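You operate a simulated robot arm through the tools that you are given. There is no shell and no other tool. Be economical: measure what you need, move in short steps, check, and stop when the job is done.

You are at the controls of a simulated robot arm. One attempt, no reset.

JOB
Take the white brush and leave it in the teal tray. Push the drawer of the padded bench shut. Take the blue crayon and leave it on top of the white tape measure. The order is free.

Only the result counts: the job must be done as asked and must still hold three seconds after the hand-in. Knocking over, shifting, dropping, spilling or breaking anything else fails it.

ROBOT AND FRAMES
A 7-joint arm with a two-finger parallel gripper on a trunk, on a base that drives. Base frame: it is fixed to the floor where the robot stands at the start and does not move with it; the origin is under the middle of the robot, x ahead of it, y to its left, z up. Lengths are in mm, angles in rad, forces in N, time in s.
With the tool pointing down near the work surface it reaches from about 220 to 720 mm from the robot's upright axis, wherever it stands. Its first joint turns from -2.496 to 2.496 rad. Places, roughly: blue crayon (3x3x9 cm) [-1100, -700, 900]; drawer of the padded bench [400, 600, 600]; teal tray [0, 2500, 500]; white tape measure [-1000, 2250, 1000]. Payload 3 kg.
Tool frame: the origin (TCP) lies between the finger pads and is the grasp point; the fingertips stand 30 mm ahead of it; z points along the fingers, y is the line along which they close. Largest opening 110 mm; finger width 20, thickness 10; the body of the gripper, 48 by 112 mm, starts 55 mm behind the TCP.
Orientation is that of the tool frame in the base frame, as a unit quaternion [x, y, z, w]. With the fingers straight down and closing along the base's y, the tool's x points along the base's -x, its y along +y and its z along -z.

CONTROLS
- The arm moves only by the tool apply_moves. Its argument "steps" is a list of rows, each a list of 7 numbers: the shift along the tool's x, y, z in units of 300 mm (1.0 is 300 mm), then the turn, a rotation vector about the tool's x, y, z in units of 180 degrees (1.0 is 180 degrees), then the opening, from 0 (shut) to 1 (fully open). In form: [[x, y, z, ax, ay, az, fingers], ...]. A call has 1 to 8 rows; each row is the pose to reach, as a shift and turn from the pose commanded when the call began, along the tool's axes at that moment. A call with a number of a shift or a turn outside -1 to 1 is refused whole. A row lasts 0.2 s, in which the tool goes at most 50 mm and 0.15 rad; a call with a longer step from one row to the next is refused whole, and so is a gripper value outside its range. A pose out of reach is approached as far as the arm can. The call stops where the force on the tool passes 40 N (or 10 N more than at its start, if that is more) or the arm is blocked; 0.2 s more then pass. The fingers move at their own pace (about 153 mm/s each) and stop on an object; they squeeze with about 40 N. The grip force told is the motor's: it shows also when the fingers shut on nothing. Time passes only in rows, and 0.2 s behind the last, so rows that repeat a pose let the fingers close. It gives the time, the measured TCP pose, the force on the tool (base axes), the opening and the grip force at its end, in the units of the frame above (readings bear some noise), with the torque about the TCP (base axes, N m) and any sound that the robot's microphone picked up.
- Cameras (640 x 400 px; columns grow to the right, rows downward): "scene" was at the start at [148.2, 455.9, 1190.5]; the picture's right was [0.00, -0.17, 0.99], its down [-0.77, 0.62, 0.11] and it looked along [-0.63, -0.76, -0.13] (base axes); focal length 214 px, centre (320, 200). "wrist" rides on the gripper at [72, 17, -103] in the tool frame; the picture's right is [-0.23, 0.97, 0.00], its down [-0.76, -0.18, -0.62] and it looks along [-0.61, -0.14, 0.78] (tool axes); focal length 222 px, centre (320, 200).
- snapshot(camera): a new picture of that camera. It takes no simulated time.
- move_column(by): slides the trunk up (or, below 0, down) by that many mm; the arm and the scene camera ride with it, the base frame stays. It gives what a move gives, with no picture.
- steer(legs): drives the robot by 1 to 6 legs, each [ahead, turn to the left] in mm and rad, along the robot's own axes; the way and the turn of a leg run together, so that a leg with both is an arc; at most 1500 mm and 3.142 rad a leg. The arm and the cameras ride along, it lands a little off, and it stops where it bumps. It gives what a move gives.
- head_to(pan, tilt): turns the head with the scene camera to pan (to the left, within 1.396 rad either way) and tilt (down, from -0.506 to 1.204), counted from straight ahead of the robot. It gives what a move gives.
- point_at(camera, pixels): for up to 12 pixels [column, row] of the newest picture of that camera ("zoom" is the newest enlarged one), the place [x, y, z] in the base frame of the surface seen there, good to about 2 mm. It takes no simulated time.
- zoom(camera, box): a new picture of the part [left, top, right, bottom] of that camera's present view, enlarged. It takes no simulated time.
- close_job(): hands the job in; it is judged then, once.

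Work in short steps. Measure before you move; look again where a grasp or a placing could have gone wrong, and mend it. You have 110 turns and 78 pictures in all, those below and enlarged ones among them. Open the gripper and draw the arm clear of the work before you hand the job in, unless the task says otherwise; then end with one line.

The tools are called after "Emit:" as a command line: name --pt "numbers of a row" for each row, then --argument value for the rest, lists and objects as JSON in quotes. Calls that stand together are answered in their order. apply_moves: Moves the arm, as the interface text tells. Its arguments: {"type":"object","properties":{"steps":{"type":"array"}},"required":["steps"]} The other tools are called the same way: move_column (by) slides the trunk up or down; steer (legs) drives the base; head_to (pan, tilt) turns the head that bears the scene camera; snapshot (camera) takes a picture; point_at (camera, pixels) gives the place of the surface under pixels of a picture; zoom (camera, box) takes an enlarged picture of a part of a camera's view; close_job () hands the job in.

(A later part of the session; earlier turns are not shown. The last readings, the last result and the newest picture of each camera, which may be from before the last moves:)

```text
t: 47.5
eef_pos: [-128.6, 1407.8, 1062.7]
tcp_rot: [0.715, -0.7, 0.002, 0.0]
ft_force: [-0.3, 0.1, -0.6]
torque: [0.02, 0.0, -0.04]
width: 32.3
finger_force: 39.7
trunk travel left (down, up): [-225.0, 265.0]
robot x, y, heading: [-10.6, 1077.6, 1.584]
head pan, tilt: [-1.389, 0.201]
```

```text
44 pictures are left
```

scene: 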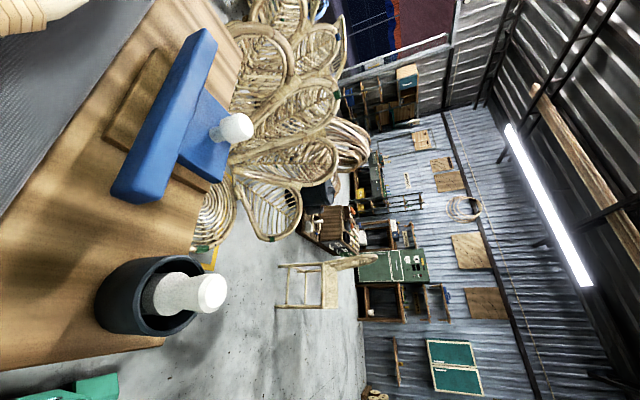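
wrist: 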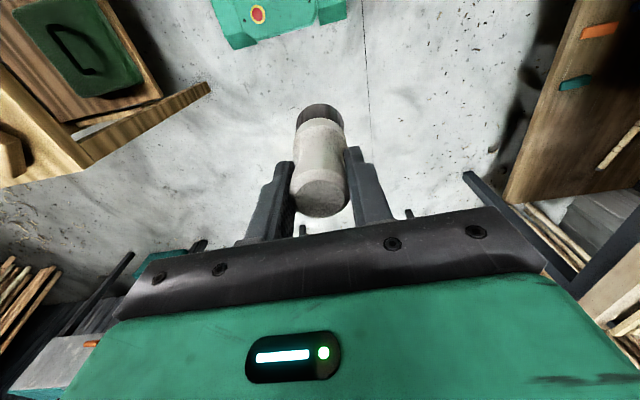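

Now tilt the hand 45° forward (I will want the hand near-horizontal anyway) and look ahead with the scene camera.

Emit:
apply_moves --pt "0 0 0 0 -0.042 0 0.05" --pt "0 0 0 0 -0.084 0 0.05" --pt "0 0 0 0 -0.126 0 0.05" --pt "0 0 0 0 -0.168 0 0.05" --pt "0 0 0 0 -0.21 0 0.05" --pt "0 0 0 0 -0.25 0 0.05"

Emit:
head_to --pan 0 --tilt -0.3

Emit:
snapshot --camera "scene"

```text
t: 49.0
eef_pos: [-135.4, 1420.2, 1076.8]
tcp_rot: [0.676, -0.662, -0.231, -0.227]
ft_force: [-0.4, 0.3, -1.3]
torque: [-0.03, 0.04, 0.05]
width: 32.4
finger_force: 39.5
out of reach, approached as far as the arm can: row 5, 6
trunk travel left (down, up): [-225.0, 265.0]
robot x, y, heading: [-9.3, 1071.1, 1.583]
head pan, tilt: [-1.389, 0.201]
```

```text
t: 50.5
eef_pos: [-134.2, 1419.8, 1075.2]
tcp_rot: [0.677, -0.662, -0.229, -0.227]
ft_force: [0.4, -0.8, -1.5]
torque: [-0.01, 0.0, 0.0]
width: 32.2
finger_force: 39.9
trunk travel left (down, up): [-225.0, 265.0]
robot x, y, heading: [-12.0, 1073.3, 1.585]
head pan, tilt: [0.0, -0.3]
```

```text
43 pictures are left
```

scene: 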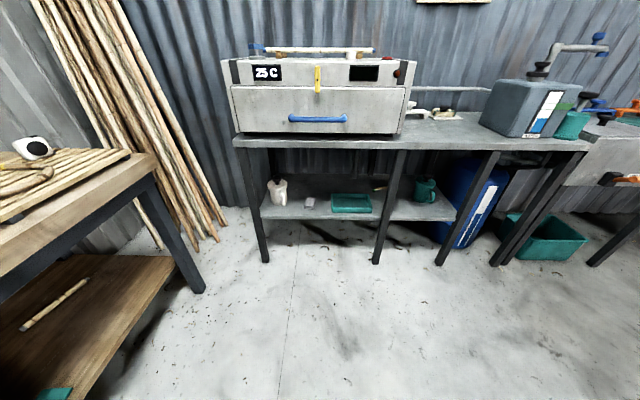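

I see the teal tray at (350,203) on a low shelf and the white tape measure at (33,148). Measure them and the shelf frame.

Emit:
point_at --camera "scene" --pixels '[[350, 205], [333, 207], [369, 207], [335, 196], [368, 196], [350, 196], [300, 215], [400, 142], [260, 143], [395, 180], [425, 190], [33, 148]]'

Emit:
zoom --camera "scene" --box '[230, 120, 470, 270]'

```text
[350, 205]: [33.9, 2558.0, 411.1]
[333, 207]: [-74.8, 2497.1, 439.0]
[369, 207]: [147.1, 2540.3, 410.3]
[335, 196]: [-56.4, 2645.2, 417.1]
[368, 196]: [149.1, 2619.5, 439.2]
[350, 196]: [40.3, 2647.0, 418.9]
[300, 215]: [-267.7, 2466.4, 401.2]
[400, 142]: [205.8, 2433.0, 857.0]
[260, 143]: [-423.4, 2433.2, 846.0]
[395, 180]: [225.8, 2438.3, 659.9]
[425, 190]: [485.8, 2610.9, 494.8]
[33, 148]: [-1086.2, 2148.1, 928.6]
```

```text
2.67 times, centred on (350, 195) of scene
```

zoom: 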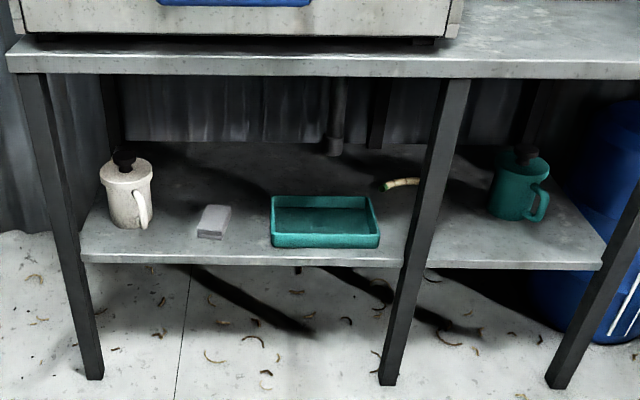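

Tray floor z=411, rim 439, x −75..155, y 2497..2647; shelf opening is below z≈845, front edge y=2433. Drive 850 mm ahead, then lower the trunk.

Emit:
steer --legs '[[850, 0]]'

Emit:
head_to --pan 0.0 --tilt 0.1

Emit:
snapshot --camera "scene"

```text
t: 55.1
eef_pos: [-135.5, 2289.8, 1075.5]
tcp_rot: [0.674, -0.665, -0.228, -0.227]
ft_force: [-0.7, 0.7, -1.8]
torque: [-0.03, 0.0, -0.02]
width: 32.4
finger_force: 40.1
trunk travel left (down, up): [-225.0, 265.0]
robot x, y, heading: [-12.5, 1943.7, 1.575]
head pan, tilt: [0.0, -0.3]
```

```text
t: 55.9
eef_pos: [-135.9, 2290.6, 1078.0]
tcp_rot: [0.673, -0.666, -0.228, -0.227]
ft_force: [0.0, 0.2, -0.7]
torque: [-0.03, 0.01, 0.0]
width: 32.6
finger_force: 39.6
trunk travel left (down, up): [-225.0, 265.0]
robot x, y, heading: [-10.3, 1939.7, 1.566]
head pan, tilt: [0.0, 0.099]
```

```text
41 pictures are left
```

scene: 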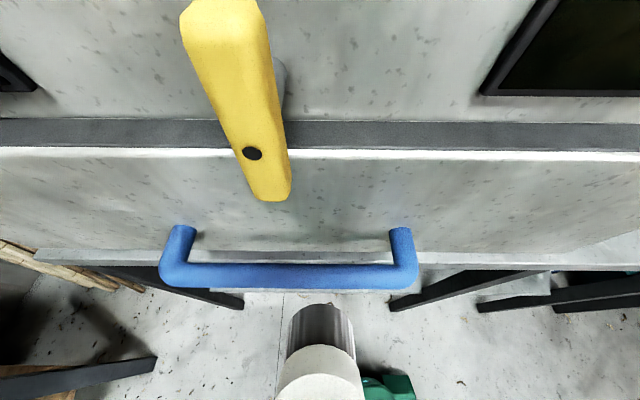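

The oven-like box with yellow lever and blue handle is very near. I back off 250 mm before lowering.

Emit:
point_at --camera "scene" --pixels '[[250, 130], [265, 190], [290, 275], [300, 200], [320, 330], [318, 365], [100, 257]]'

Emit:
steer --legs '[[-250, 0]]'

Emit:
move_column --by -225

```text
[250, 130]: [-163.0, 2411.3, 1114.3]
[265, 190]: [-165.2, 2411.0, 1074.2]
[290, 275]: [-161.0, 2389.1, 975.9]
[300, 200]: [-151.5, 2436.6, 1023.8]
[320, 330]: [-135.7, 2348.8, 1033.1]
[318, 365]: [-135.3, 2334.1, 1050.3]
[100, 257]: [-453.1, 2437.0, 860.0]
```

```text
t: 57.8
eef_pos: [-135.4, 2039.7, 1077.0]
tcp_rot: [0.672, -0.667, -0.227, -0.228]
ft_force: [0.1, -0.1, -1.0]
torque: [-0.06, -0.04, 0.03]
width: 32.6
finger_force: 40.2
trunk travel left (down, up): [-225.0, 265.0]
robot x, y, heading: [-13.6, 1690.9, 1.561]
head pan, tilt: [0.0, 0.099]
```

```text
t: 60.1
eef_pos: [-134.1, 2039.9, 853.0]
tcp_rot: [0.671, -0.668, -0.227, -0.229]
ft_force: [0.1, -0.4, -0.8]
torque: [-0.05, 0.03, 0.03]
width: 32.7
finger_force: 40.0
trunk travel left (down, up): [0.0, 490.0]
robot x, y, heading: [-14.2, 1690.7, 1.562]
head pan, tilt: [0.0, 0.099]
```

Lower and extend the hand, with 18° more forward tilt, in two stages.

Emit:
apply_moves --pt "0.012 -0.091 0.107 0 -0.017 0 0.05" --pt "0.024 -0.182 0.213 0 -0.034 0 0.05" --pt "0.036 -0.273 0.32 0 -0.05 0 0.05" --pt "0.047 -0.365 0.426 0 -0.067 0 0.05" --pt "0.059 -0.456 0.533 0 -0.084 0 0.05" --pt "0.071 -0.547 0.639 0 -0.1 0 0.05"

```text
t: 61.5
eef_pos: [63.3, 2251.9, 733.2]
tcp_rot: [-0.62, 0.643, 0.318, 0.318]
ft_force: [-6.2, 5.0, 7.1]
torque: [-0.52, -0.39, -0.19]
width: 32.6
finger_force: 40.2
out of reach, approached as far as the arm can: row 1, 2, 3, 4, 5, 6
trunk travel left (down, up): [0.0, 490.0]
robot x, y, heading: [-15.4, 1693.4, 1.566]
head pan, tilt: [0.0, 0.099]
```

The arm is out of reach for that path, ending at (63,2252,733). A small force shows; I look.

Emit:
snapshot --camera "scene"

Emit:
snapshot --camera "wrist"

```text
40 pictures are left
```

scene: 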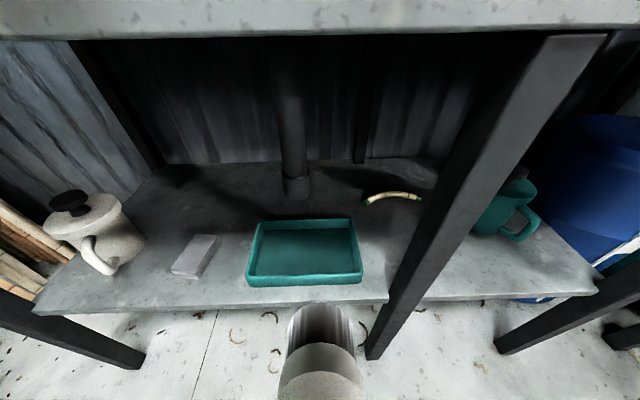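

```text
39 pictures are left
```

wrist: 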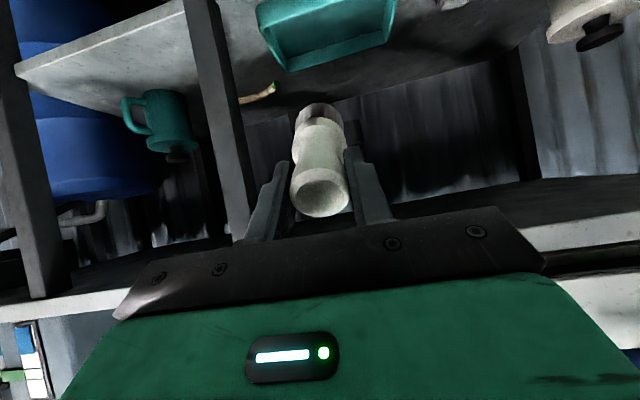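

No contact visible; the tray is clearly seen. I continue with mostly downward movement to z≈530.

Emit:
apply_moves --pt "0.091 0.02 0.1 0 0 0 0.05" --pt "0.183 0.04 0.2 0 0 0 0.05" --pt "0.274 0.06 0.3 0 0 0 0.05" --pt "0.366 0.07 0.4 0 0 0 0.05" --pt "0.457 0.07 0.5 0 0 0 0.05"

```text
t: 62.7
eef_pos: [20.7, 2281.6, 657.6]
tcp_rot: [0.637, -0.636, -0.305, -0.31]
ft_force: [0.6, 0.4, -0.8]
torque: [-0.03, 0.0, 0.01]
width: 32.5
finger_force: 40.6
out of reach, approached as far as the arm can: row 1, 2, 3, 4, 5
trunk travel left (down, up): [0.0, 490.0]
robot x, y, heading: [-14.6, 1692.4, 1.562]
head pan, tilt: [0.0, 0.099]
```

Only reached z=658. I try going further down with some less tilt to learn the limits.

Emit:
apply_moves --pt "0.06 0 0.07 0 0.03 0 0.05" --pt "0.13 0 0.13 0 0.06 0 0.05" --pt "0.2 0 0.2 0 0.09 0 0.05" --pt "0.27 0 0.26 0 0.12 0 0.05"

```text
t: 63.7
eef_pos: [24.5, 2290.3, 548.2]
tcp_rot: [0.683, -0.683, -0.179, -0.185]
ft_force: [1.1, 0.7, 0.0]
torque: [-0.04, 0.02, 0.0]
width: 32.4
finger_force: 40.2
trunk travel left (down, up): [0.0, 490.0]
robot x, y, heading: [-11.7, 1689.6, 1.562]
head pan, tilt: [0.0, 0.099]
```

Reachable at 30° tilt, z=548. Test more tilt with more reach (ahead +80, down 20, 12° more tilt).

Emit:
apply_moves --pt "-0.066 0 0.063 0 -0.024 0 0.05" --pt "-0.132 0 0.126 0 -0.048 0 0.05" --pt "-0.198 0 0.19 0 -0.07 0 0.05"

Emit:
snapshot --camera "scene"

```text
t: 64.5
eef_pos: [20.3, 2371.3, 528.5]
tcp_rot: [0.659, -0.658, -0.254, -0.258]
ft_force: [0.1, 0.5, -0.5]
torque: [-0.06, -0.01, 0.0]
width: 32.4
finger_force: 39.9
trunk travel left (down, up): [0.0, 490.0]
robot x, y, heading: [-15.0, 1693.3, 1.565]
head pan, tilt: [0.0, 0.099]
```

```text
38 pictures are left
```

scene: 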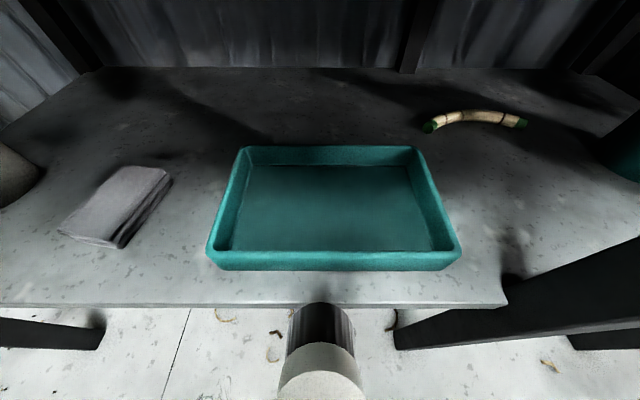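

43° tilt works at (20,2371,528). Raise 40 mm, then drive 165 mm ahead into the shelf opening.

Emit:
apply_moves --pt "-0.045 -0.04 -0.049 0 0 0 0.05" --pt "-0.091 -0.05 -0.098 0 0 0 0.05"

Emit:
steer --legs '[[160, 0]]'

Emit:
snapshot --camera "scene"

Emit:
snapshot --camera "wrist"

```text
t: 65.1
eef_pos: [36.4, 2369.3, 571.2]
tcp_rot: [0.659, -0.659, -0.254, -0.258]
ft_force: [-0.3, 0.1, -2.0]
torque: [0.0, 0.01, -0.03]
width: 32.4
finger_force: 40.3
trunk travel left (down, up): [0.0, 490.0]
robot x, y, heading: [-16.3, 1690.1, 1.564]
head pan, tilt: [0.0, 0.099]
```

```text
t: 66.6
eef_pos: [38.4, 2531.6, 570.8]
tcp_rot: [-0.659, 0.66, 0.253, 0.259]
ft_force: [-0.6, -0.6, -0.8]
torque: [-0.04, 0.0, 0.0]
width: 32.3
finger_force: 40.3
trunk travel left (down, up): [0.0, 490.0]
robot x, y, heading: [-14.4, 1853.5, 1.564]
head pan, tilt: [0.0, 0.099]
```

```text
37 pictures are left
```

scene: 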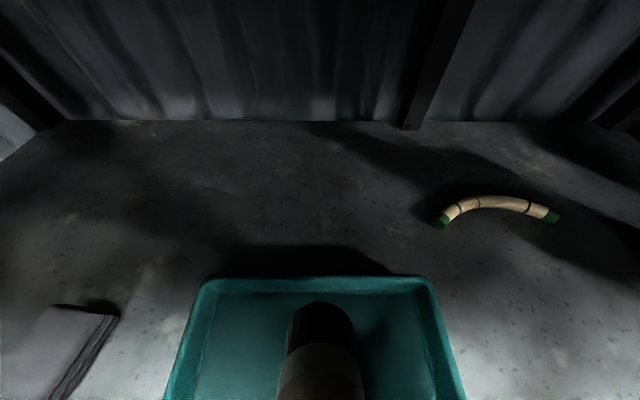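

```text
36 pictures are left
```

wrist: 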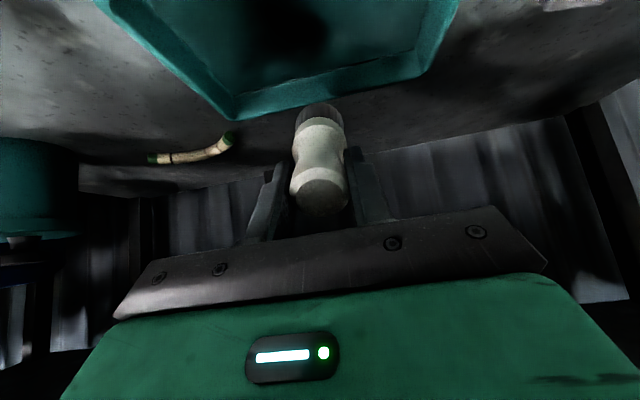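

Brush is over the tray. Measure the brush's far end and the tray rims to plan the lowering.

Emit:
point_at --camera "scene" --pixels '[[320, 306], [320, 325], [320, 348], [292, 330], [348, 330], [320, 282], [320, 290]]'

Emit:
point_at --camera "wrist" --pixels '[[318, 106], [320, 115], [322, 130], [330, 88], [320, 200], [330, 60]]'

```text
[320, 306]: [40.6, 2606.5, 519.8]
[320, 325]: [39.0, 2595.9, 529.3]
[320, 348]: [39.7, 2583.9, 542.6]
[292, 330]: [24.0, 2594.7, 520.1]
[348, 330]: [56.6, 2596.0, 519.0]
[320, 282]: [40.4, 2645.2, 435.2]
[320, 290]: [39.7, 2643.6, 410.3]
```

```text
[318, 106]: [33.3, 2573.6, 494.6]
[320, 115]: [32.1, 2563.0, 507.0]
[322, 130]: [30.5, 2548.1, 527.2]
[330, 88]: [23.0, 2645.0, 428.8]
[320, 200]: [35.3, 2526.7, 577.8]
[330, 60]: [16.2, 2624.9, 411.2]
```

Brush end is 86 mm ahead of the TCP; lowest corner (2575,493). Go 28 mm further ahead by driving, then lower ~76 mm.

Emit:
steer --legs '[[28, 0]]'

Emit:
apply_moves --pt "0.06 0 0.065 0 0 0 0.05" --pt "0.115 0 0.124 0 0 0 0.05" --pt "0.15 0 0.16 0 0 0 0.05" --pt "0.167 0 0.18 0 0 0 0.05"

Emit:
snapshot --camera "scene"

```text
t: 67.4
eef_pos: [38.1, 2557.4, 571.1]
tcp_rot: [-0.659, 0.659, 0.253, 0.259]
ft_force: [-1.0, -0.6, -0.9]
torque: [-0.03, 0.01, 0.0]
width: 32.6
finger_force: 39.4
trunk travel left (down, up): [0.0, 490.0]
robot x, y, heading: [-12.5, 1879.4, 1.561]
head pan, tilt: [0.0, 0.099]
```

```text
t: 68.4
eef_pos: [37.4, 2557.9, 499.7]
tcp_rot: [-0.66, 0.66, 0.252, 0.258]
ft_force: [0.0, -0.8, -1.0]
torque: [-0.03, -0.02, -0.01]
width: 32.4
finger_force: 39.6
trunk travel left (down, up): [0.0, 490.0]
robot x, y, heading: [-12.0, 1879.4, 1.562]
head pan, tilt: [0.0, 0.099]
```

```text
35 pictures are left
```

scene: 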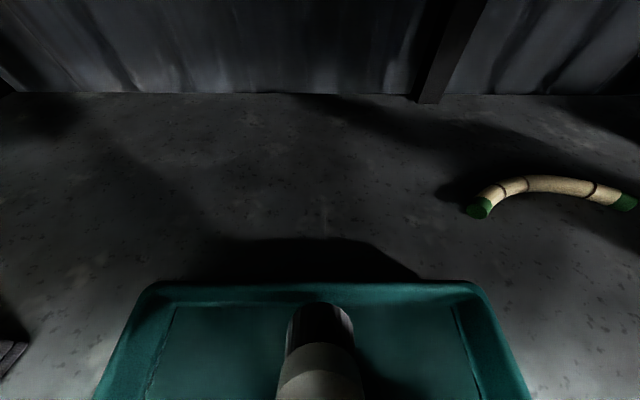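

Lower another 8 mm and release.

Emit:
apply_moves --pt "0.018 0 0.019 0 0 0 0.05" --pt "0.018 0 0.019 0 0 0 0.05"

Emit:
apply_moves --pt "0 0 0 0 0 0 0.35" --pt "0 0 0 0 0 0 0.5" --pt "0 0 0 0 0 0 0.6" --pt "0 0 0 0 0 0 0.6"

Emit:
snapshot --camera "wrist"

```text
t: 69.0
eef_pos: [37.4, 2560.7, 494.5]
tcp_rot: [-0.66, 0.661, 0.25, 0.256]
ft_force: [0.0, -0.2, -0.2]
torque: [-0.06, -0.01, 0.01]
width: 32.3
finger_force: 39.4
out of reach, approached as far as the arm can: row 1, 2
trunk travel left (down, up): [0.0, 490.0]
robot x, y, heading: [-17.3, 1876.7, 1.565]
head pan, tilt: [0.0, 0.099]
```

```text
t: 70.0
eef_pos: [37.6, 2560.9, 495.8]
tcp_rot: [-0.66, 0.66, 0.25, 0.256]
ft_force: [0.5, -0.5, 0.4]
torque: [0.02, -0.03, -0.01]
width: 66.0
finger_force: 0.2
trunk travel left (down, up): [0.0, 490.0]
robot x, y, heading: [-12.2, 1879.7, 1.561]
head pan, tilt: [0.0, 0.099]
```

```text
34 pictures are left
```

wrist: 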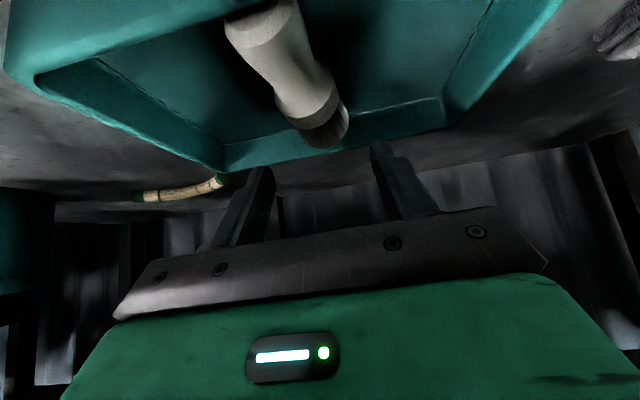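

The brush fell into the tray; its handle end is near the front rim. Raise and back out, then inspect.

Emit:
apply_moves --pt "-0.07 0 -0.075 0 0 0 0.6" --pt "-0.15 0 -0.16 0 0 0 0.6" --pt "-0.18 0 -0.2 0 0 0 0.6"

Emit:
steer --legs '[[-220, 0]]'

Emit:
snapshot --camera "scene"

```text
t: 70.8
eef_pos: [37.4, 2559.6, 577.3]
tcp_rot: [0.66, -0.659, -0.254, -0.258]
ft_force: [-0.1, -0.9, -0.8]
torque: [0.0, 0.01, 0.01]
width: 66.2
finger_force: 0.1
trunk travel left (down, up): [0.0, 490.0]
robot x, y, heading: [-13.0, 1876.8, 1.563]
head pan, tilt: [0.0, 0.099]
```

```text
t: 72.5
eef_pos: [36.8, 2333.4, 579.1]
tcp_rot: [-0.659, 0.659, 0.254, 0.259]
ft_force: [-0.2, 0.4, -0.9]
torque: [-0.03, -0.02, 0.01]
width: 66.0
finger_force: 0.1
trunk travel left (down, up): [0.0, 490.0]
robot x, y, heading: [-16.4, 1651.1, 1.558]
head pan, tilt: [0.0, 0.099]
```

```text
33 pictures are left
```

scene: 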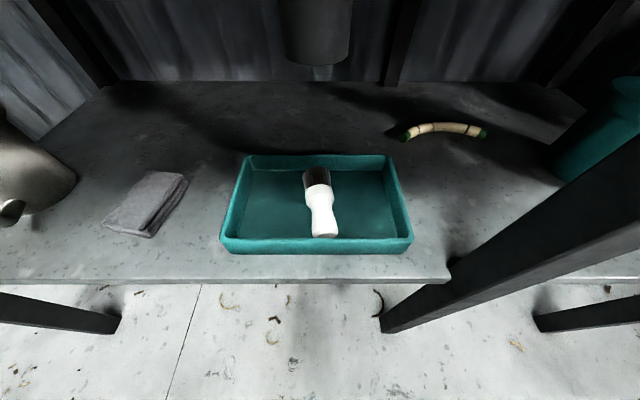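

Emit:
zoom --camera "scene" --box '[210, 140, 426, 275]'

```text
2.96 times, centred on (318, 208) of scene
```

zoom: 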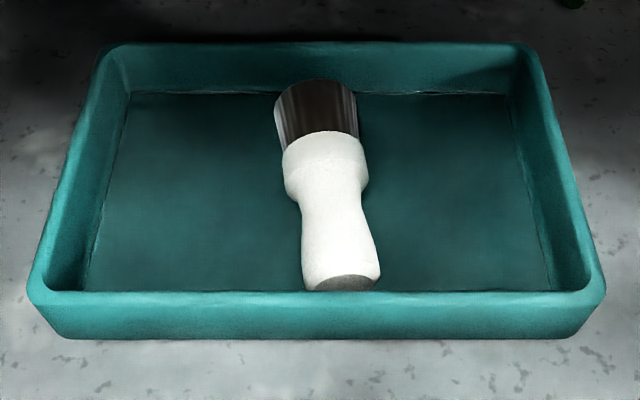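

The brush lies fully inside the tray. Now back away, raise the trunk, and straighten the arm for travel.

Emit:
steer --legs '[[-400, 0]]'

Emit:
move_column --by 300

Emit:
apply_moves --pt "0.08 0 -0.1 0 0.03 0 0.6" --pt "0.16 0 -0.2 0 0.06 0 0.6" --pt "0.24 0 -0.3 0 0.1 0 0.6" --pt "0.24 0 -0.42 0 0.14 0 0.6" --pt "0.24 0 -0.54 0 0.18 0 0.6" --pt "0.24 0 -0.66 0 0.22 0 0.6" --pt "0.24 0 -0.78 0 0.238 0 0.6"

```text
t: 75.0
eef_pos: [28.4, 1933.3, 578.5]
tcp_rot: [0.661, -0.657, -0.255, -0.257]
ft_force: [0.5, -0.2, 0.4]
torque: [-0.02, -0.02, -0.03]
width: 66.2
finger_force: 0.0
trunk travel left (down, up): [0.0, 490.0]
robot x, y, heading: [-13.6, 1249.1, 1.571]
head pan, tilt: [0.0, 0.099]
```

```text
t: 78.0
eef_pos: [28.5, 1933.8, 879.7]
tcp_rot: [0.662, -0.657, -0.255, -0.257]
ft_force: [-0.4, 0.7, 1.0]
torque: [0.0, -0.03, 0.0]
width: 66.4
finger_force: 0.1
trunk travel left (down, up): [-300.0, 190.0]
robot x, y, heading: [-16.6, 1252.2, 1.566]
head pan, tilt: [0.0, 0.099]
```

```text
t: 79.6
eef_pos: [28.6, 1723.7, 1003.3]
tcp_rot: [0.709, -0.705, 0.005, 0.001]
ft_force: [-0.5, 0.2, 0.0]
torque: [-0.05, 0.02, -0.02]
width: 65.9
finger_force: 0.2
trunk travel left (down, up): [-300.0, 190.0]
robot x, y, heading: [-18.3, 1253.1, 1.568]
head pan, tilt: [0.0, 0.099]
```

Straight down at ahead 470. Raise the trunk 80 mm and reverse to y≈-650, then turn left to face −x.

Emit:
move_column --by 80

Emit:
steer --legs '[[-1000, 0], [-880, 0], [0, 1.571]]'

Emit:
head_to --pan 0 --tilt -0.5

Emit:
snapshot --camera "scene"

```text
t: 80.8
eef_pos: [30.0, 1723.1, 1083.3]
tcp_rot: [0.708, -0.706, 0.005, -0.001]
ft_force: [-0.6, 0.2, 1.0]
torque: [-0.01, 0.01, -0.04]
width: 65.9
finger_force: 0.1
trunk travel left (down, up): [-380.0, 110.0]
robot x, y, heading: [-15.8, 1248.5, 1.567]
head pan, tilt: [0.0, 0.099]
```

```text
t: 94.2
eef_pos: [-453.5, -605.5, 1083.6]
tcp_rot: [1.0, 0.014, 0.004, -0.003]
ft_force: [-0.1, 0.3, -0.5]
torque: [-0.06, -0.01, 0.0]
width: 65.9
finger_force: 0.1
trunk travel left (down, up): [-380.0, 110.0]
robot x, y, heading: [16.9, -583.9, -3.123]
head pan, tilt: [0.0, 0.099]
```

```text
t: 95.2
eef_pos: [-452.8, -606.6, 1083.4]
tcp_rot: [1.0, 0.014, 0.004, -0.003]
ft_force: [0.4, 0.5, -0.2]
torque: [0.01, 0.0, -0.04]
width: 66.1
finger_force: 0.0
trunk travel left (down, up): [-380.0, 110.0]
robot x, y, heading: [17.4, -584.1, -3.123]
head pan, tilt: [0.0, -0.499]
```

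```text
31 pictures are left
```

scene: 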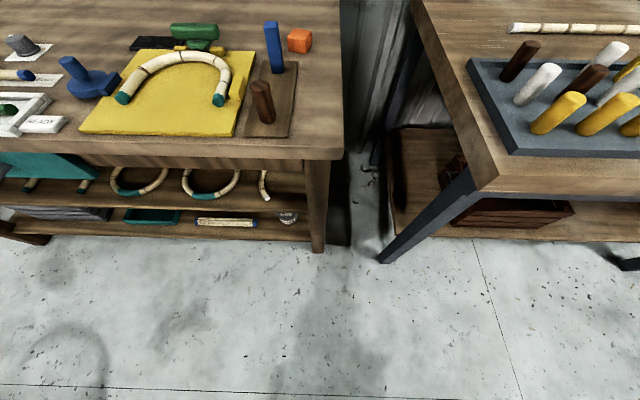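

A blue upright block at (273,47) fits the 3×3×9 crayon; also a blue thing at (90,78). Measure.

Emit:
point_at --camera "scene" --pixels '[[272, 25], [275, 65], [262, 100], [300, 40], [250, 150], [190, 85], [205, 35], [90, 75], [30, 75]]'

Emit:
zoom --camera "scene" --box '[200, 0, 360, 100]'

```text
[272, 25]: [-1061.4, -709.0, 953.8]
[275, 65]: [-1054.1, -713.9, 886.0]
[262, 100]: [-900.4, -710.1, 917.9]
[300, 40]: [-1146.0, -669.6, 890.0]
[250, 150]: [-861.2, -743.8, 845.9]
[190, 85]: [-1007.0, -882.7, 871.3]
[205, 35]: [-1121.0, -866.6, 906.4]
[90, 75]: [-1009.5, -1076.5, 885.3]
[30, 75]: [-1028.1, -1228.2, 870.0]
```

```text
4.00 times, centred on (280, 50) of scene
```

zoom: 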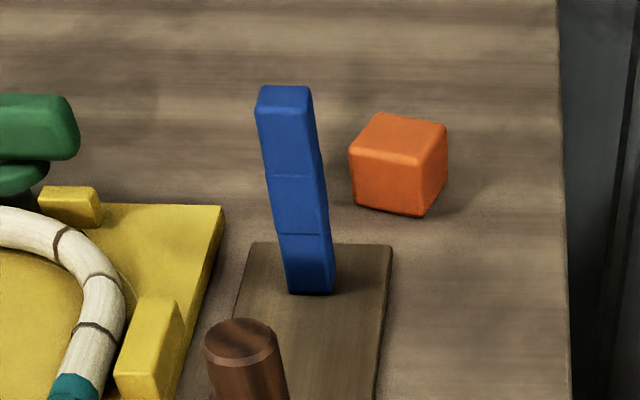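

Crayon stands at about (-1070,-711), top ≈ 960 on a board. Drive 450 mm ahead.

Emit:
steer --legs '[[450, 0]]'

Emit:
head_to --pan 0.3 --tilt -0.2

Emit:
snapshot --camera "scene"

```text
t: 97.9
eef_pos: [-900.4, -621.2, 1084.1]
tcp_rot: [1.0, 0.02, 0.003, -0.002]
ft_force: [0.3, -0.1, 0.2]
torque: [-0.01, 0.01, 0.01]
width: 66.2
finger_force: 0.0
trunk travel left (down, up): [-380.0, 110.0]
robot x, y, heading: [-428.4, -594.4, -3.115]
head pan, tilt: [0.0, -0.499]
```

```text
t: 98.7
eef_pos: [-901.2, -620.7, 1085.0]
tcp_rot: [1.0, 0.02, 0.002, -0.003]
ft_force: [-0.5, -0.8, 0.1]
torque: [0.03, -0.01, -0.02]
width: 66.1
finger_force: 0.0
trunk travel left (down, up): [-380.0, 110.0]
robot x, y, heading: [-428.5, -597.3, -3.114]
head pan, tilt: [0.3, -0.201]
```

```text
29 pictures are left
```

scene: 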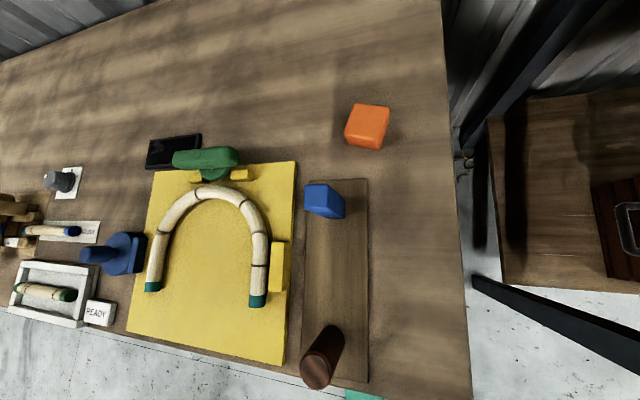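

Emit:
zoom --camera "scene" --box '[284, 165, 380, 225]'

Emit:
point_at --camera "zoom" --pixels '[[150, 145], [250, 140], [150, 290], [270, 300], [200, 215], [350, 230], [380, 330], [300, 200]]'

```text
6.67 times, centred on (332, 195) of scene
```

zoom: 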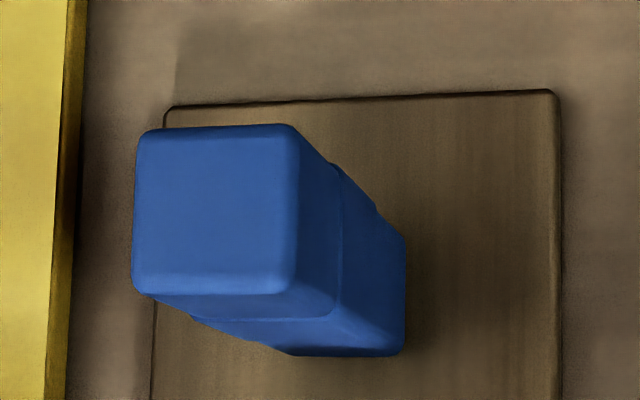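

```text
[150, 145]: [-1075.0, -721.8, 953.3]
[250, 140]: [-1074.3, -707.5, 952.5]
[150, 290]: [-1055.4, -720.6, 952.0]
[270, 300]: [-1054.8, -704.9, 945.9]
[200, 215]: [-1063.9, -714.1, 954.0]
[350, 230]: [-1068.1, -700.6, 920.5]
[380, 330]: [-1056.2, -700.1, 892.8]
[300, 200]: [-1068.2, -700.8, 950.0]
```

Crayon centre (-1065,-712), 24 mm wide, top 954. Pan the head aside and move above it.

Emit:
head_to --pan -1.39 --tilt 0.2

Emit:
apply_moves --pt "-0.13 0.075 0 0 0 0.005 0.5" --pt "-0.27 0.15 0 0 0 0.012 0.5" --pt "-0.41 0.225 0 0 0 0.0127 0.5" --pt "-0.535 0.32 0.05 0 0 0.0127 0.5" --pt "-0.535 0.32 0.17 0 0 0.0127 0.5"

Emit:
snapshot --camera "wrist"

```text
t: 100.4
eef_pos: [-900.7, -622.4, 1083.5]
tcp_rot: [1.0, 0.02, 0.002, -0.002]
ft_force: [0.4, 0.0, 0.4]
torque: [0.01, 0.01, 0.04]
width: 65.9
finger_force: 0.1
trunk travel left (down, up): [-380.0, 110.0]
robot x, y, heading: [-427.3, -594.9, -3.111]
head pan, tilt: [-1.389, 0.201]
```

```text
t: 101.6
eef_pos: [-1054.6, -725.6, 1031.8]
tcp_rot: [1.0, -0.001, 0.005, -0.003]
ft_force: [-0.5, 0.0, 0.9]
torque: [-0.02, -0.02, -0.01]
width: 55.1
finger_force: 0.1
trunk travel left (down, up): [-380.0, 110.0]
robot x, y, heading: [-423.5, -593.0, -3.116]
head pan, tilt: [-1.389, 0.201]
```

```text
27 pictures are left
```

wrist: 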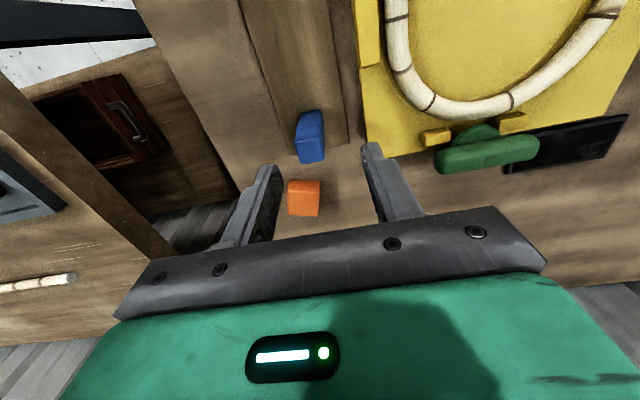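

Emit:
point_at --camera "wrist" --pixels '[[312, 150], [301, 156], [322, 155], [312, 136], [303, 125], [310, 115]]'

```text
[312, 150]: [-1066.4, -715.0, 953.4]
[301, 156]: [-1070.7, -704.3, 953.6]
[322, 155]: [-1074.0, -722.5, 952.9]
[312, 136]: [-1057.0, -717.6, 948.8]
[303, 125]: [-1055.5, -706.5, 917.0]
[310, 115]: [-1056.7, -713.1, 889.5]
```

Centre (-1066,-713); correct x −11, y +12 and descend to z≈913.

Emit:
apply_moves --pt "-0.037 -0.042 0.05 0 0 0 0.5" --pt "-0.037 -0.042 0.18 0 0 0 0.5" --pt "-0.037 -0.042 0.3 0 0 0 0.5" --pt "-0.037 -0.042 0.397 0 0 0 0.5"

Emit:
snapshot --camera "wrist"

```text
t: 102.6
eef_pos: [-1069.9, -712.6, 913.2]
tcp_rot: [1.0, 0.0, 0.003, -0.003]
ft_force: [1.4, -0.1, -0.8]
torque: [-0.02, 0.02, -0.02]
width: 55.1
finger_force: 0.0
trunk travel left (down, up): [-380.0, 110.0]
robot x, y, heading: [-428.0, -595.2, -3.112]
head pan, tilt: [-1.389, 0.201]
```

```text
26 pictures are left
```

wrist: 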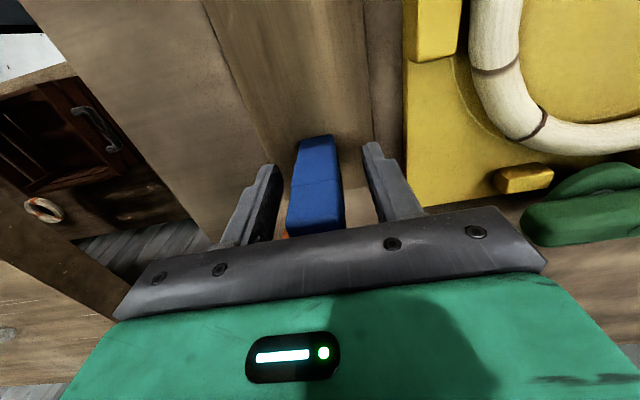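

Well between the fingers. Close, then lift.

Emit:
apply_moves --pt "0.008 0 0 0 0 0 0.15" --pt "0.008 0 0 0 0 0 0.1" --pt "0.008 0 0 0 0 0 0.1"

Emit:
apply_moves --pt "0 0 -0.03 0 0 0 0.05" --pt "0 0 -0.1 0 0 0 0.05" --pt "0 0 -0.2 0 0 0 0.05" --pt "0 0 -0.33 0 0 0 0.05" --pt "0 0 -0.47 0 0 0 0.05" --pt "0 0 -0.6 0 0 0 0.05"

Emit:
snapshot --camera "wrist"

```text
t: 103.4
eef_pos: [-1064.8, -712.8, 913.5]
tcp_rot: [1.0, 0.0, 0.003, -0.003]
ft_force: [0.2, -0.5, -0.1]
torque: [0.04, -0.02, -0.02]
width: 23.1
finger_force: 39.3
trunk travel left (down, up): [-380.0, 110.0]
robot x, y, heading: [-427.0, -593.2, -3.112]
head pan, tilt: [-1.389, 0.201]
```

```text
t: 104.8
eef_pos: [-1063.3, -712.0, 1091.5]
tcp_rot: [1.0, 0.0, 0.003, -0.004]
ft_force: [0.4, -0.4, -0.6]
torque: [0.01, 0.0, 0.02]
width: 23.4
finger_force: 40.2
trunk travel left (down, up): [-380.0, 110.0]
robot x, y, heading: [-429.9, -590.4, -3.114]
head pan, tilt: [-1.389, 0.201]
```

```text
25 pictures are left
```

wrist: 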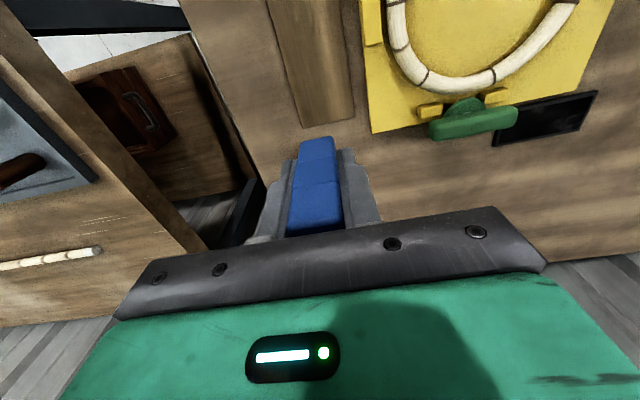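

Crayon held. Back off, retract the arm, then turn to face −y and reverse toward +y so the arm trails.

Emit:
steer --legs '[[-430, 0]]'

Emit:
apply_moves --pt "0.14 -0.05 0 0 0 0 0.05" --pt "0.28 -0.1 0 0 0 0 0.05" --pt "0.42 -0.15 0 0 0 0 0.05" --pt "0.56 -0.2 0 0 0 0 0.05" --pt "0.7 -0.25 0 0 0 0 0.05" --pt "0.8 -0.3 0 0 0 0 0.05"

Emit:
steer --legs '[[0, 1.543], [-1300, 0], [-1250, 0]]'

```text
t: 107.5
eef_pos: [-626.4, -696.6, 1090.6]
tcp_rot: [1.0, -0.003, 0.004, -0.004]
ft_force: [-0.1, -0.3, -0.3]
torque: [-0.01, -0.03, 0.01]
width: 23.3
finger_force: 39.7
trunk travel left (down, up): [-380.0, 110.0]
robot x, y, heading: [9.1, -577.6, -3.119]
head pan, tilt: [-1.389, 0.201]
```

```text
t: 108.9
eef_pos: [-386.3, -606.9, 1095.0]
tcp_rot: [1.0, -0.002, 0.004, -0.003]
ft_force: [-0.4, -0.3, -1.5]
torque: [0.05, 0.0, -0.02]
width: 23.4
finger_force: 40.0
trunk travel left (down, up): [-380.0, 110.0]
robot x, y, heading: [7.8, -582.0, -3.119]
head pan, tilt: [-1.389, 0.201]
```

```text
t: 113.3
eef_pos: [32.6, -979.5, 1097.3]
tcp_rot: [0.712, 0.702, -0.002, -0.005]
ft_force: [1.1, -0.3, -1.2]
torque: [-0.01, 0.05, 0.0]
width: 23.3
finger_force: 40.2
trunk travel left (down, up): [-380.0, 110.0]
robot x, y, heading: [-37.1, -585.7, -1.578]
head pan, tilt: [-1.389, 0.201]
stopped in leg 1: the robot was blocked; the commanded pose is now the measured one
```

Blocked near the end of the turn, and shifted −45 in x. I look to the robot's left (+x) side for what it bumped.

Emit:
head_to --pan 1.0 --tilt 0.5

Emit:
snapshot --camera "scene"

Emit:
snapshot --camera "wrist"

```text
t: 115.5
eef_pos: [29.4, -979.0, 1096.0]
tcp_rot: [0.713, 0.701, -0.001, -0.005]
ft_force: [-0.1, 0.9, -0.6]
torque: [-0.01, -0.01, 0.02]
width: 23.4
finger_force: 39.6
trunk travel left (down, up): [-380.0, 110.0]
robot x, y, heading: [-42.1, -586.1, -1.572]
head pan, tilt: [1.0, 0.499]
```

```text
24 pictures are left
```

scene: 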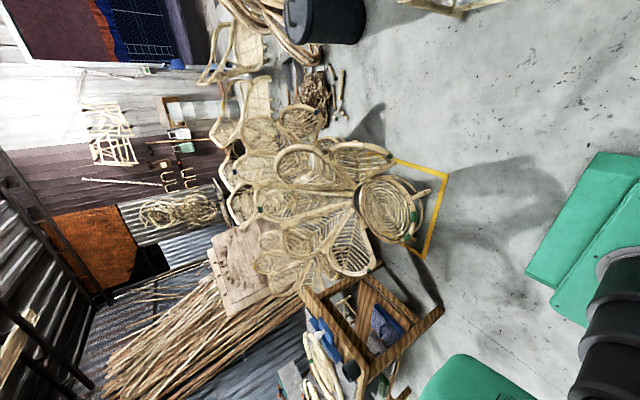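

```text
23 pictures are left
```

wrist: 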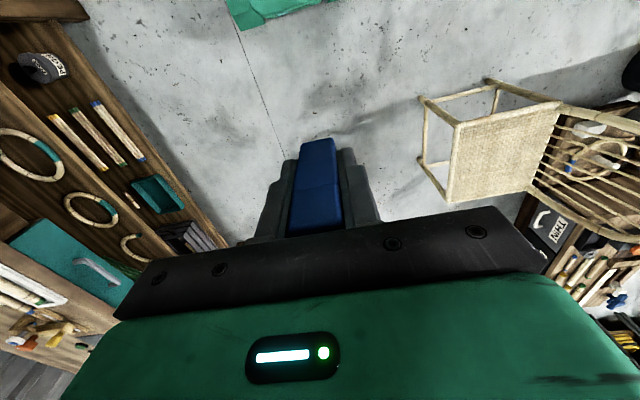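

Nothing touches the base; chair at (500,150) and benches look undisturbed. I try a short reverse.

Emit:
point_at --camera "wrist" --pixels '[[425, 100], [455, 190], [430, 165], [555, 105], [200, 220], [300, 20]]'

Emit:
point_at --camera "scene" --pixels '[[445, 175], [420, 190], [440, 315], [530, 270], [600, 160], [425, 250]]'

Emit:
steer --legs '[[-200, 0]]'

```text
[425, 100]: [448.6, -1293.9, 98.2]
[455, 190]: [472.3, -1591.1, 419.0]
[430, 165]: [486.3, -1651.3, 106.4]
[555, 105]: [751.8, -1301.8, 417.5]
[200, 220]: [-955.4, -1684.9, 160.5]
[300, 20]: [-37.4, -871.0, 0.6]
```

```text
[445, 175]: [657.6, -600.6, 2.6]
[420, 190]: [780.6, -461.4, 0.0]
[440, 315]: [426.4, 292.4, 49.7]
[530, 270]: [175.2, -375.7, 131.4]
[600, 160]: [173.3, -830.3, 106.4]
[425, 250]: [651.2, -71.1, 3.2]
```

```text
t: 117.1
eef_pos: [31.2, -780.9, 1097.3]
tcp_rot: [0.712, 0.702, 0.0, -0.005]
ft_force: [0.0, -0.5, -0.7]
torque: [0.01, -0.01, -0.03]
width: 23.3
finger_force: 40.3
trunk travel left (down, up): [-380.0, 110.0]
robot x, y, heading: [-40.5, -383.9, -1.569]
head pan, tilt: [1.0, 0.499]
```

Moves freely; base is ±215 wide. Reverse to y≈1950, then turn right to face −x.

Emit:
steer --legs '[[-1200, 0], [-1130, 0], [0, -1.571]]'

Emit:
head_to --pan 0 --tilt -0.5

Emit:
snapshot --camera "scene"

```text
t: 132.5
eef_pos: [-389.4, 1855.3, 1098.3]
tcp_rot: [1.0, -0.023, 0.004, -0.003]
ft_force: [-0.5, 0.4, -0.5]
torque: [-0.06, 0.02, 0.03]
width: 23.3
finger_force: 40.1
trunk travel left (down, up): [-380.0, 110.0]
robot x, y, heading: [7.8, 1864.3, 3.122]
head pan, tilt: [1.0, 0.499]
stopped in leg 3: the robot was blocked; the commanded pose is now the measured one
```

```text
t: 133.8
eef_pos: [-389.4, 1853.3, 1098.7]
tcp_rot: [1.0, -0.024, 0.003, -0.004]
ft_force: [0.3, 0.0, -1.2]
torque: [0.01, -0.04, 0.0]
width: 23.2
finger_force: 39.4
trunk travel left (down, up): [-380.0, 110.0]
robot x, y, heading: [5.8, 1864.7, 3.126]
head pan, tilt: [0.0, -0.499]
```

```text
22 pictures are left
```

scene: 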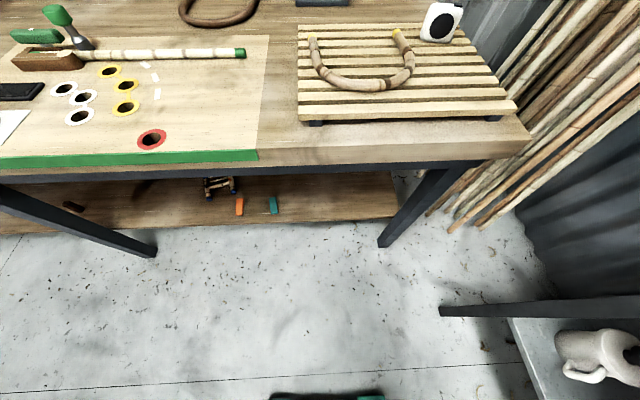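

Tape measure seen at (440,20) on a slatted rack with a bent rod before it. Zoom and measure.

Emit:
zoom --camera "scene" --box '[380, 0, 508, 80]'

Emit:
point_at --camera "zoom" --pixels '[[240, 20], [240, 110], [340, 50], [400, 40], [260, 185], [390, 190], [225, 60], [420, 130], [300, 12], [400, 15]]'

```text
5.00 times, centred on (444, 40) of scene
```

zoom: 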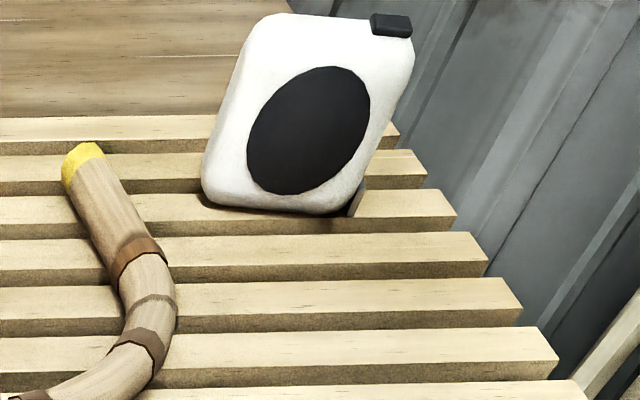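

```text
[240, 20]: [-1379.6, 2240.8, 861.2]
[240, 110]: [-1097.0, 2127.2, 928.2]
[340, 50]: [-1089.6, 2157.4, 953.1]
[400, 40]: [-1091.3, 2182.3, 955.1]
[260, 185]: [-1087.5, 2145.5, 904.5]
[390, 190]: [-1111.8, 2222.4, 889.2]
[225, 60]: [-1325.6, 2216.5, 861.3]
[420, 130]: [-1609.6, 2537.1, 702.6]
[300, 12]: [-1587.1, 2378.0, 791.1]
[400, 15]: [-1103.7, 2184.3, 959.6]
```

The tape stands upright with a black button on top; top z≈957. Turn right 0.24 and drive 480 mm.

Emit:
steer --legs '[[0, -0.24], [480, 0]]'

Emit:
head_to --pan -0.2 --tilt -0.45

Emit:
snapshot --camera "scene"

```text
t: 137.4
eef_pos: [-831.9, 2064.5, 1097.8]
tcp_rot: [0.99, -0.14, 0.004, -0.003]
ft_force: [0.6, 0.1, -0.8]
torque: [0.05, 0.02, -0.03]
width: 23.2
finger_force: 40.1
trunk travel left (down, up): [-380.0, 110.0]
robot x, y, heading: [-440.0, 1983.5, 2.89]
head pan, tilt: [0.0, -0.499]
```

```text
t: 138.1
eef_pos: [-831.3, 2064.0, 1098.5]
tcp_rot: [0.99, -0.14, 0.004, -0.003]
ft_force: [-0.2, 0.3, -0.7]
torque: [0.04, -0.02, 0.01]
width: 23.1
finger_force: 39.9
trunk travel left (down, up): [-380.0, 110.0]
robot x, y, heading: [-443.5, 1983.8, 2.889]
head pan, tilt: [-0.201, -0.45]
```

```text
20 pictures are left
```

scene: 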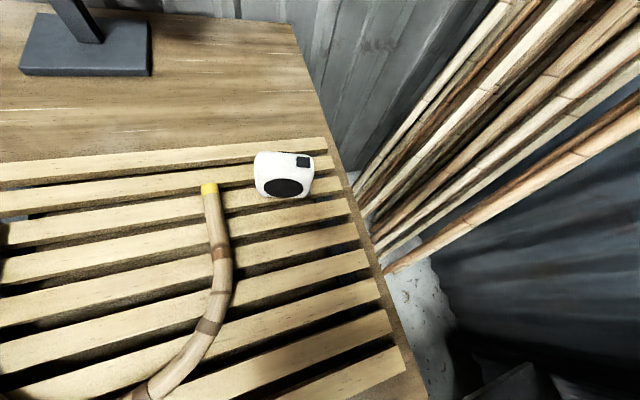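

Emit:
zoom --camera "scene" --box '[240, 140, 336, 200]'

Emit:
point_at --camera "zoom" --pixels '[[110, 100], [200, 90], [300, 85], [350, 100], [120, 180], [200, 190], [300, 200], [380, 220], [420, 140], [440, 190], [480, 160], [160, 140]]'

```text
6.67 times, centred on (288, 170) of scene
```

zoom: 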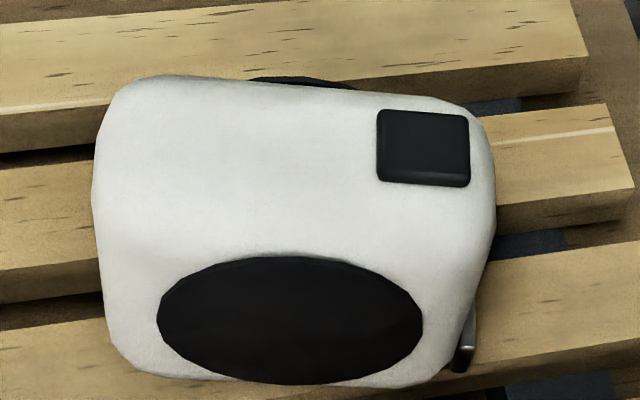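

```text
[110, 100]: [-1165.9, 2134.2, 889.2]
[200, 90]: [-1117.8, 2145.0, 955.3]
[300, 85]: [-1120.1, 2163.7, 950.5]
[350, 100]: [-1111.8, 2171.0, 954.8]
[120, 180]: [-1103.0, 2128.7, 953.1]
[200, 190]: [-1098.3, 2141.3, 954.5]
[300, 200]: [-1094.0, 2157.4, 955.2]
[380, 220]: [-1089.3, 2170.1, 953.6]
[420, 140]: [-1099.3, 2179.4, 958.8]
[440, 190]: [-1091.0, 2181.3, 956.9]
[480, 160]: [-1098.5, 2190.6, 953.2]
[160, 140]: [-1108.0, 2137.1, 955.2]
```

Flat top is at z=955; target centre for the crayon ≈(-1107,2151), with the hand yaw already matching. Check the bamboo poles' positions and put the head to the left side.

Emit:
point_at --camera "scene" --pixels '[[375, 200], [400, 150], [450, 80], [390, 260], [450, 235], [345, 160], [500, 40]]'

Emit:
head_to --pan 1.39 --tilt 0.2

```text
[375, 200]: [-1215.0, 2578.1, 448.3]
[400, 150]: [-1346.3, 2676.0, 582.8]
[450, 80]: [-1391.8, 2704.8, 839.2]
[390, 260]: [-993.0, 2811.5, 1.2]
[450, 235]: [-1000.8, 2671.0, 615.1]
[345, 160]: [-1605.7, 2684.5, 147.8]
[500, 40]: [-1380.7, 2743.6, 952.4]
```

```text
t: 139.8
eef_pos: [-831.7, 2064.9, 1098.4]
tcp_rot: [0.99, -0.14, 0.003, -0.003]
ft_force: [-1.3, -0.5, -0.6]
torque: [0.02, -0.01, -0.02]
width: 23.0
finger_force: 40.1
trunk travel left (down, up): [-380.0, 110.0]
robot x, y, heading: [-439.1, 1987.2, 2.888]
head pan, tilt: [1.389, 0.201]
```

Poles are far (y>2570). Move the crayon above the tape at the same height.

Emit:
apply_moves --pt "-0.13 -0.003 0 0 0 0 0.05" --pt "-0.26 -0.006 0 0 0 0 0.05" --pt "-0.39 -0.01 0 0 0 0 0.05" --pt "-0.52 -0.013 0 0 0 0 0.05" --pt "-0.65 -0.016 0 0 0 0 0.05" --pt "-0.78 -0.02 0 0 0 0 0.05" --pt "-0.9 -0.023 0 0 0 0 0.05" --pt "-0.96 -0.025 0 0 0 0.004 0.05"

Emit:
snapshot --camera "wrist"

```text
t: 141.6
eef_pos: [-1105.6, 2152.7, 1095.2]
tcp_rot: [0.989, -0.146, 0.005, -0.004]
ft_force: [-0.9, -0.3, -0.4]
torque: [0.0, 0.0, -0.01]
width: 23.5
finger_force: 40.4
trunk travel left (down, up): [-380.0, 110.0]
robot x, y, heading: [-440.8, 1982.5, 2.891]
head pan, tilt: [1.389, 0.201]
```

```text
18 pictures are left
```

wrist: 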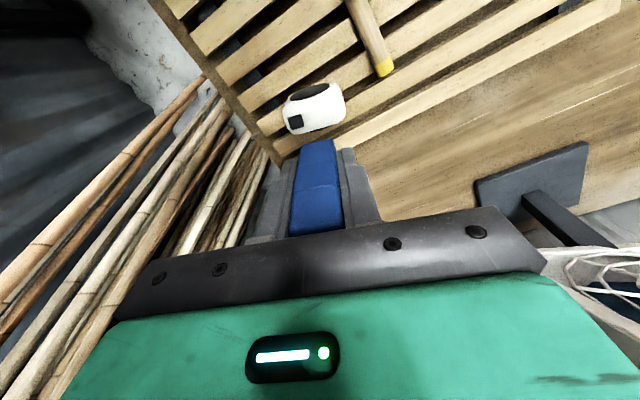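

Zoom in to measure the crayon's lower end and the tape top.

Emit:
zoom --camera "wrist" --box '[264, 72, 376, 142]'

Emit:
point_at --camera "zoom" --pixels '[[220, 398], [420, 398], [300, 385], [120, 200], [160, 330], [300, 200], [440, 120], [470, 220], [330, 310], [240, 330], [290, 250], [400, 200]]'

```text
5.71 times, centred on (320, 107) of wrist
```

zoom: 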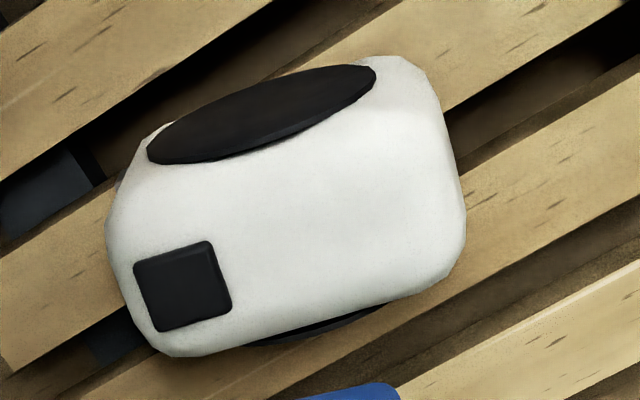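

```text
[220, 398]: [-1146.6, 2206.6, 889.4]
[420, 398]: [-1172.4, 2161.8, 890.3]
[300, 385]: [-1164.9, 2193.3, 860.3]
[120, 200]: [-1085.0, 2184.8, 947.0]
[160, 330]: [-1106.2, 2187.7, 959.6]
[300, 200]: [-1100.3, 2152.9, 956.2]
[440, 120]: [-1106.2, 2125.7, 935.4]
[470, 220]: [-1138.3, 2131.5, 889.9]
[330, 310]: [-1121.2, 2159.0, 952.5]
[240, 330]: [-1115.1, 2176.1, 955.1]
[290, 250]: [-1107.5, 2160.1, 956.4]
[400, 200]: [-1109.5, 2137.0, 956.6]
```

Alignment is within ~1–2 mm. Measure the crayon's lower end from the wrist picture.

Emit:
point_at --camera "wrist" --pixels '[[306, 144], [318, 141], [331, 141], [318, 160], [305, 180], [336, 180], [318, 222]]'

```text
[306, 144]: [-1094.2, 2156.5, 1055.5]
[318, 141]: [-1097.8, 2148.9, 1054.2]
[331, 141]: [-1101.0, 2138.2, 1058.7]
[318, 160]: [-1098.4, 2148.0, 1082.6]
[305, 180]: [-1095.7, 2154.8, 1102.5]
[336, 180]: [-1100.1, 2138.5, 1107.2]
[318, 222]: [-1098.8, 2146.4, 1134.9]
```

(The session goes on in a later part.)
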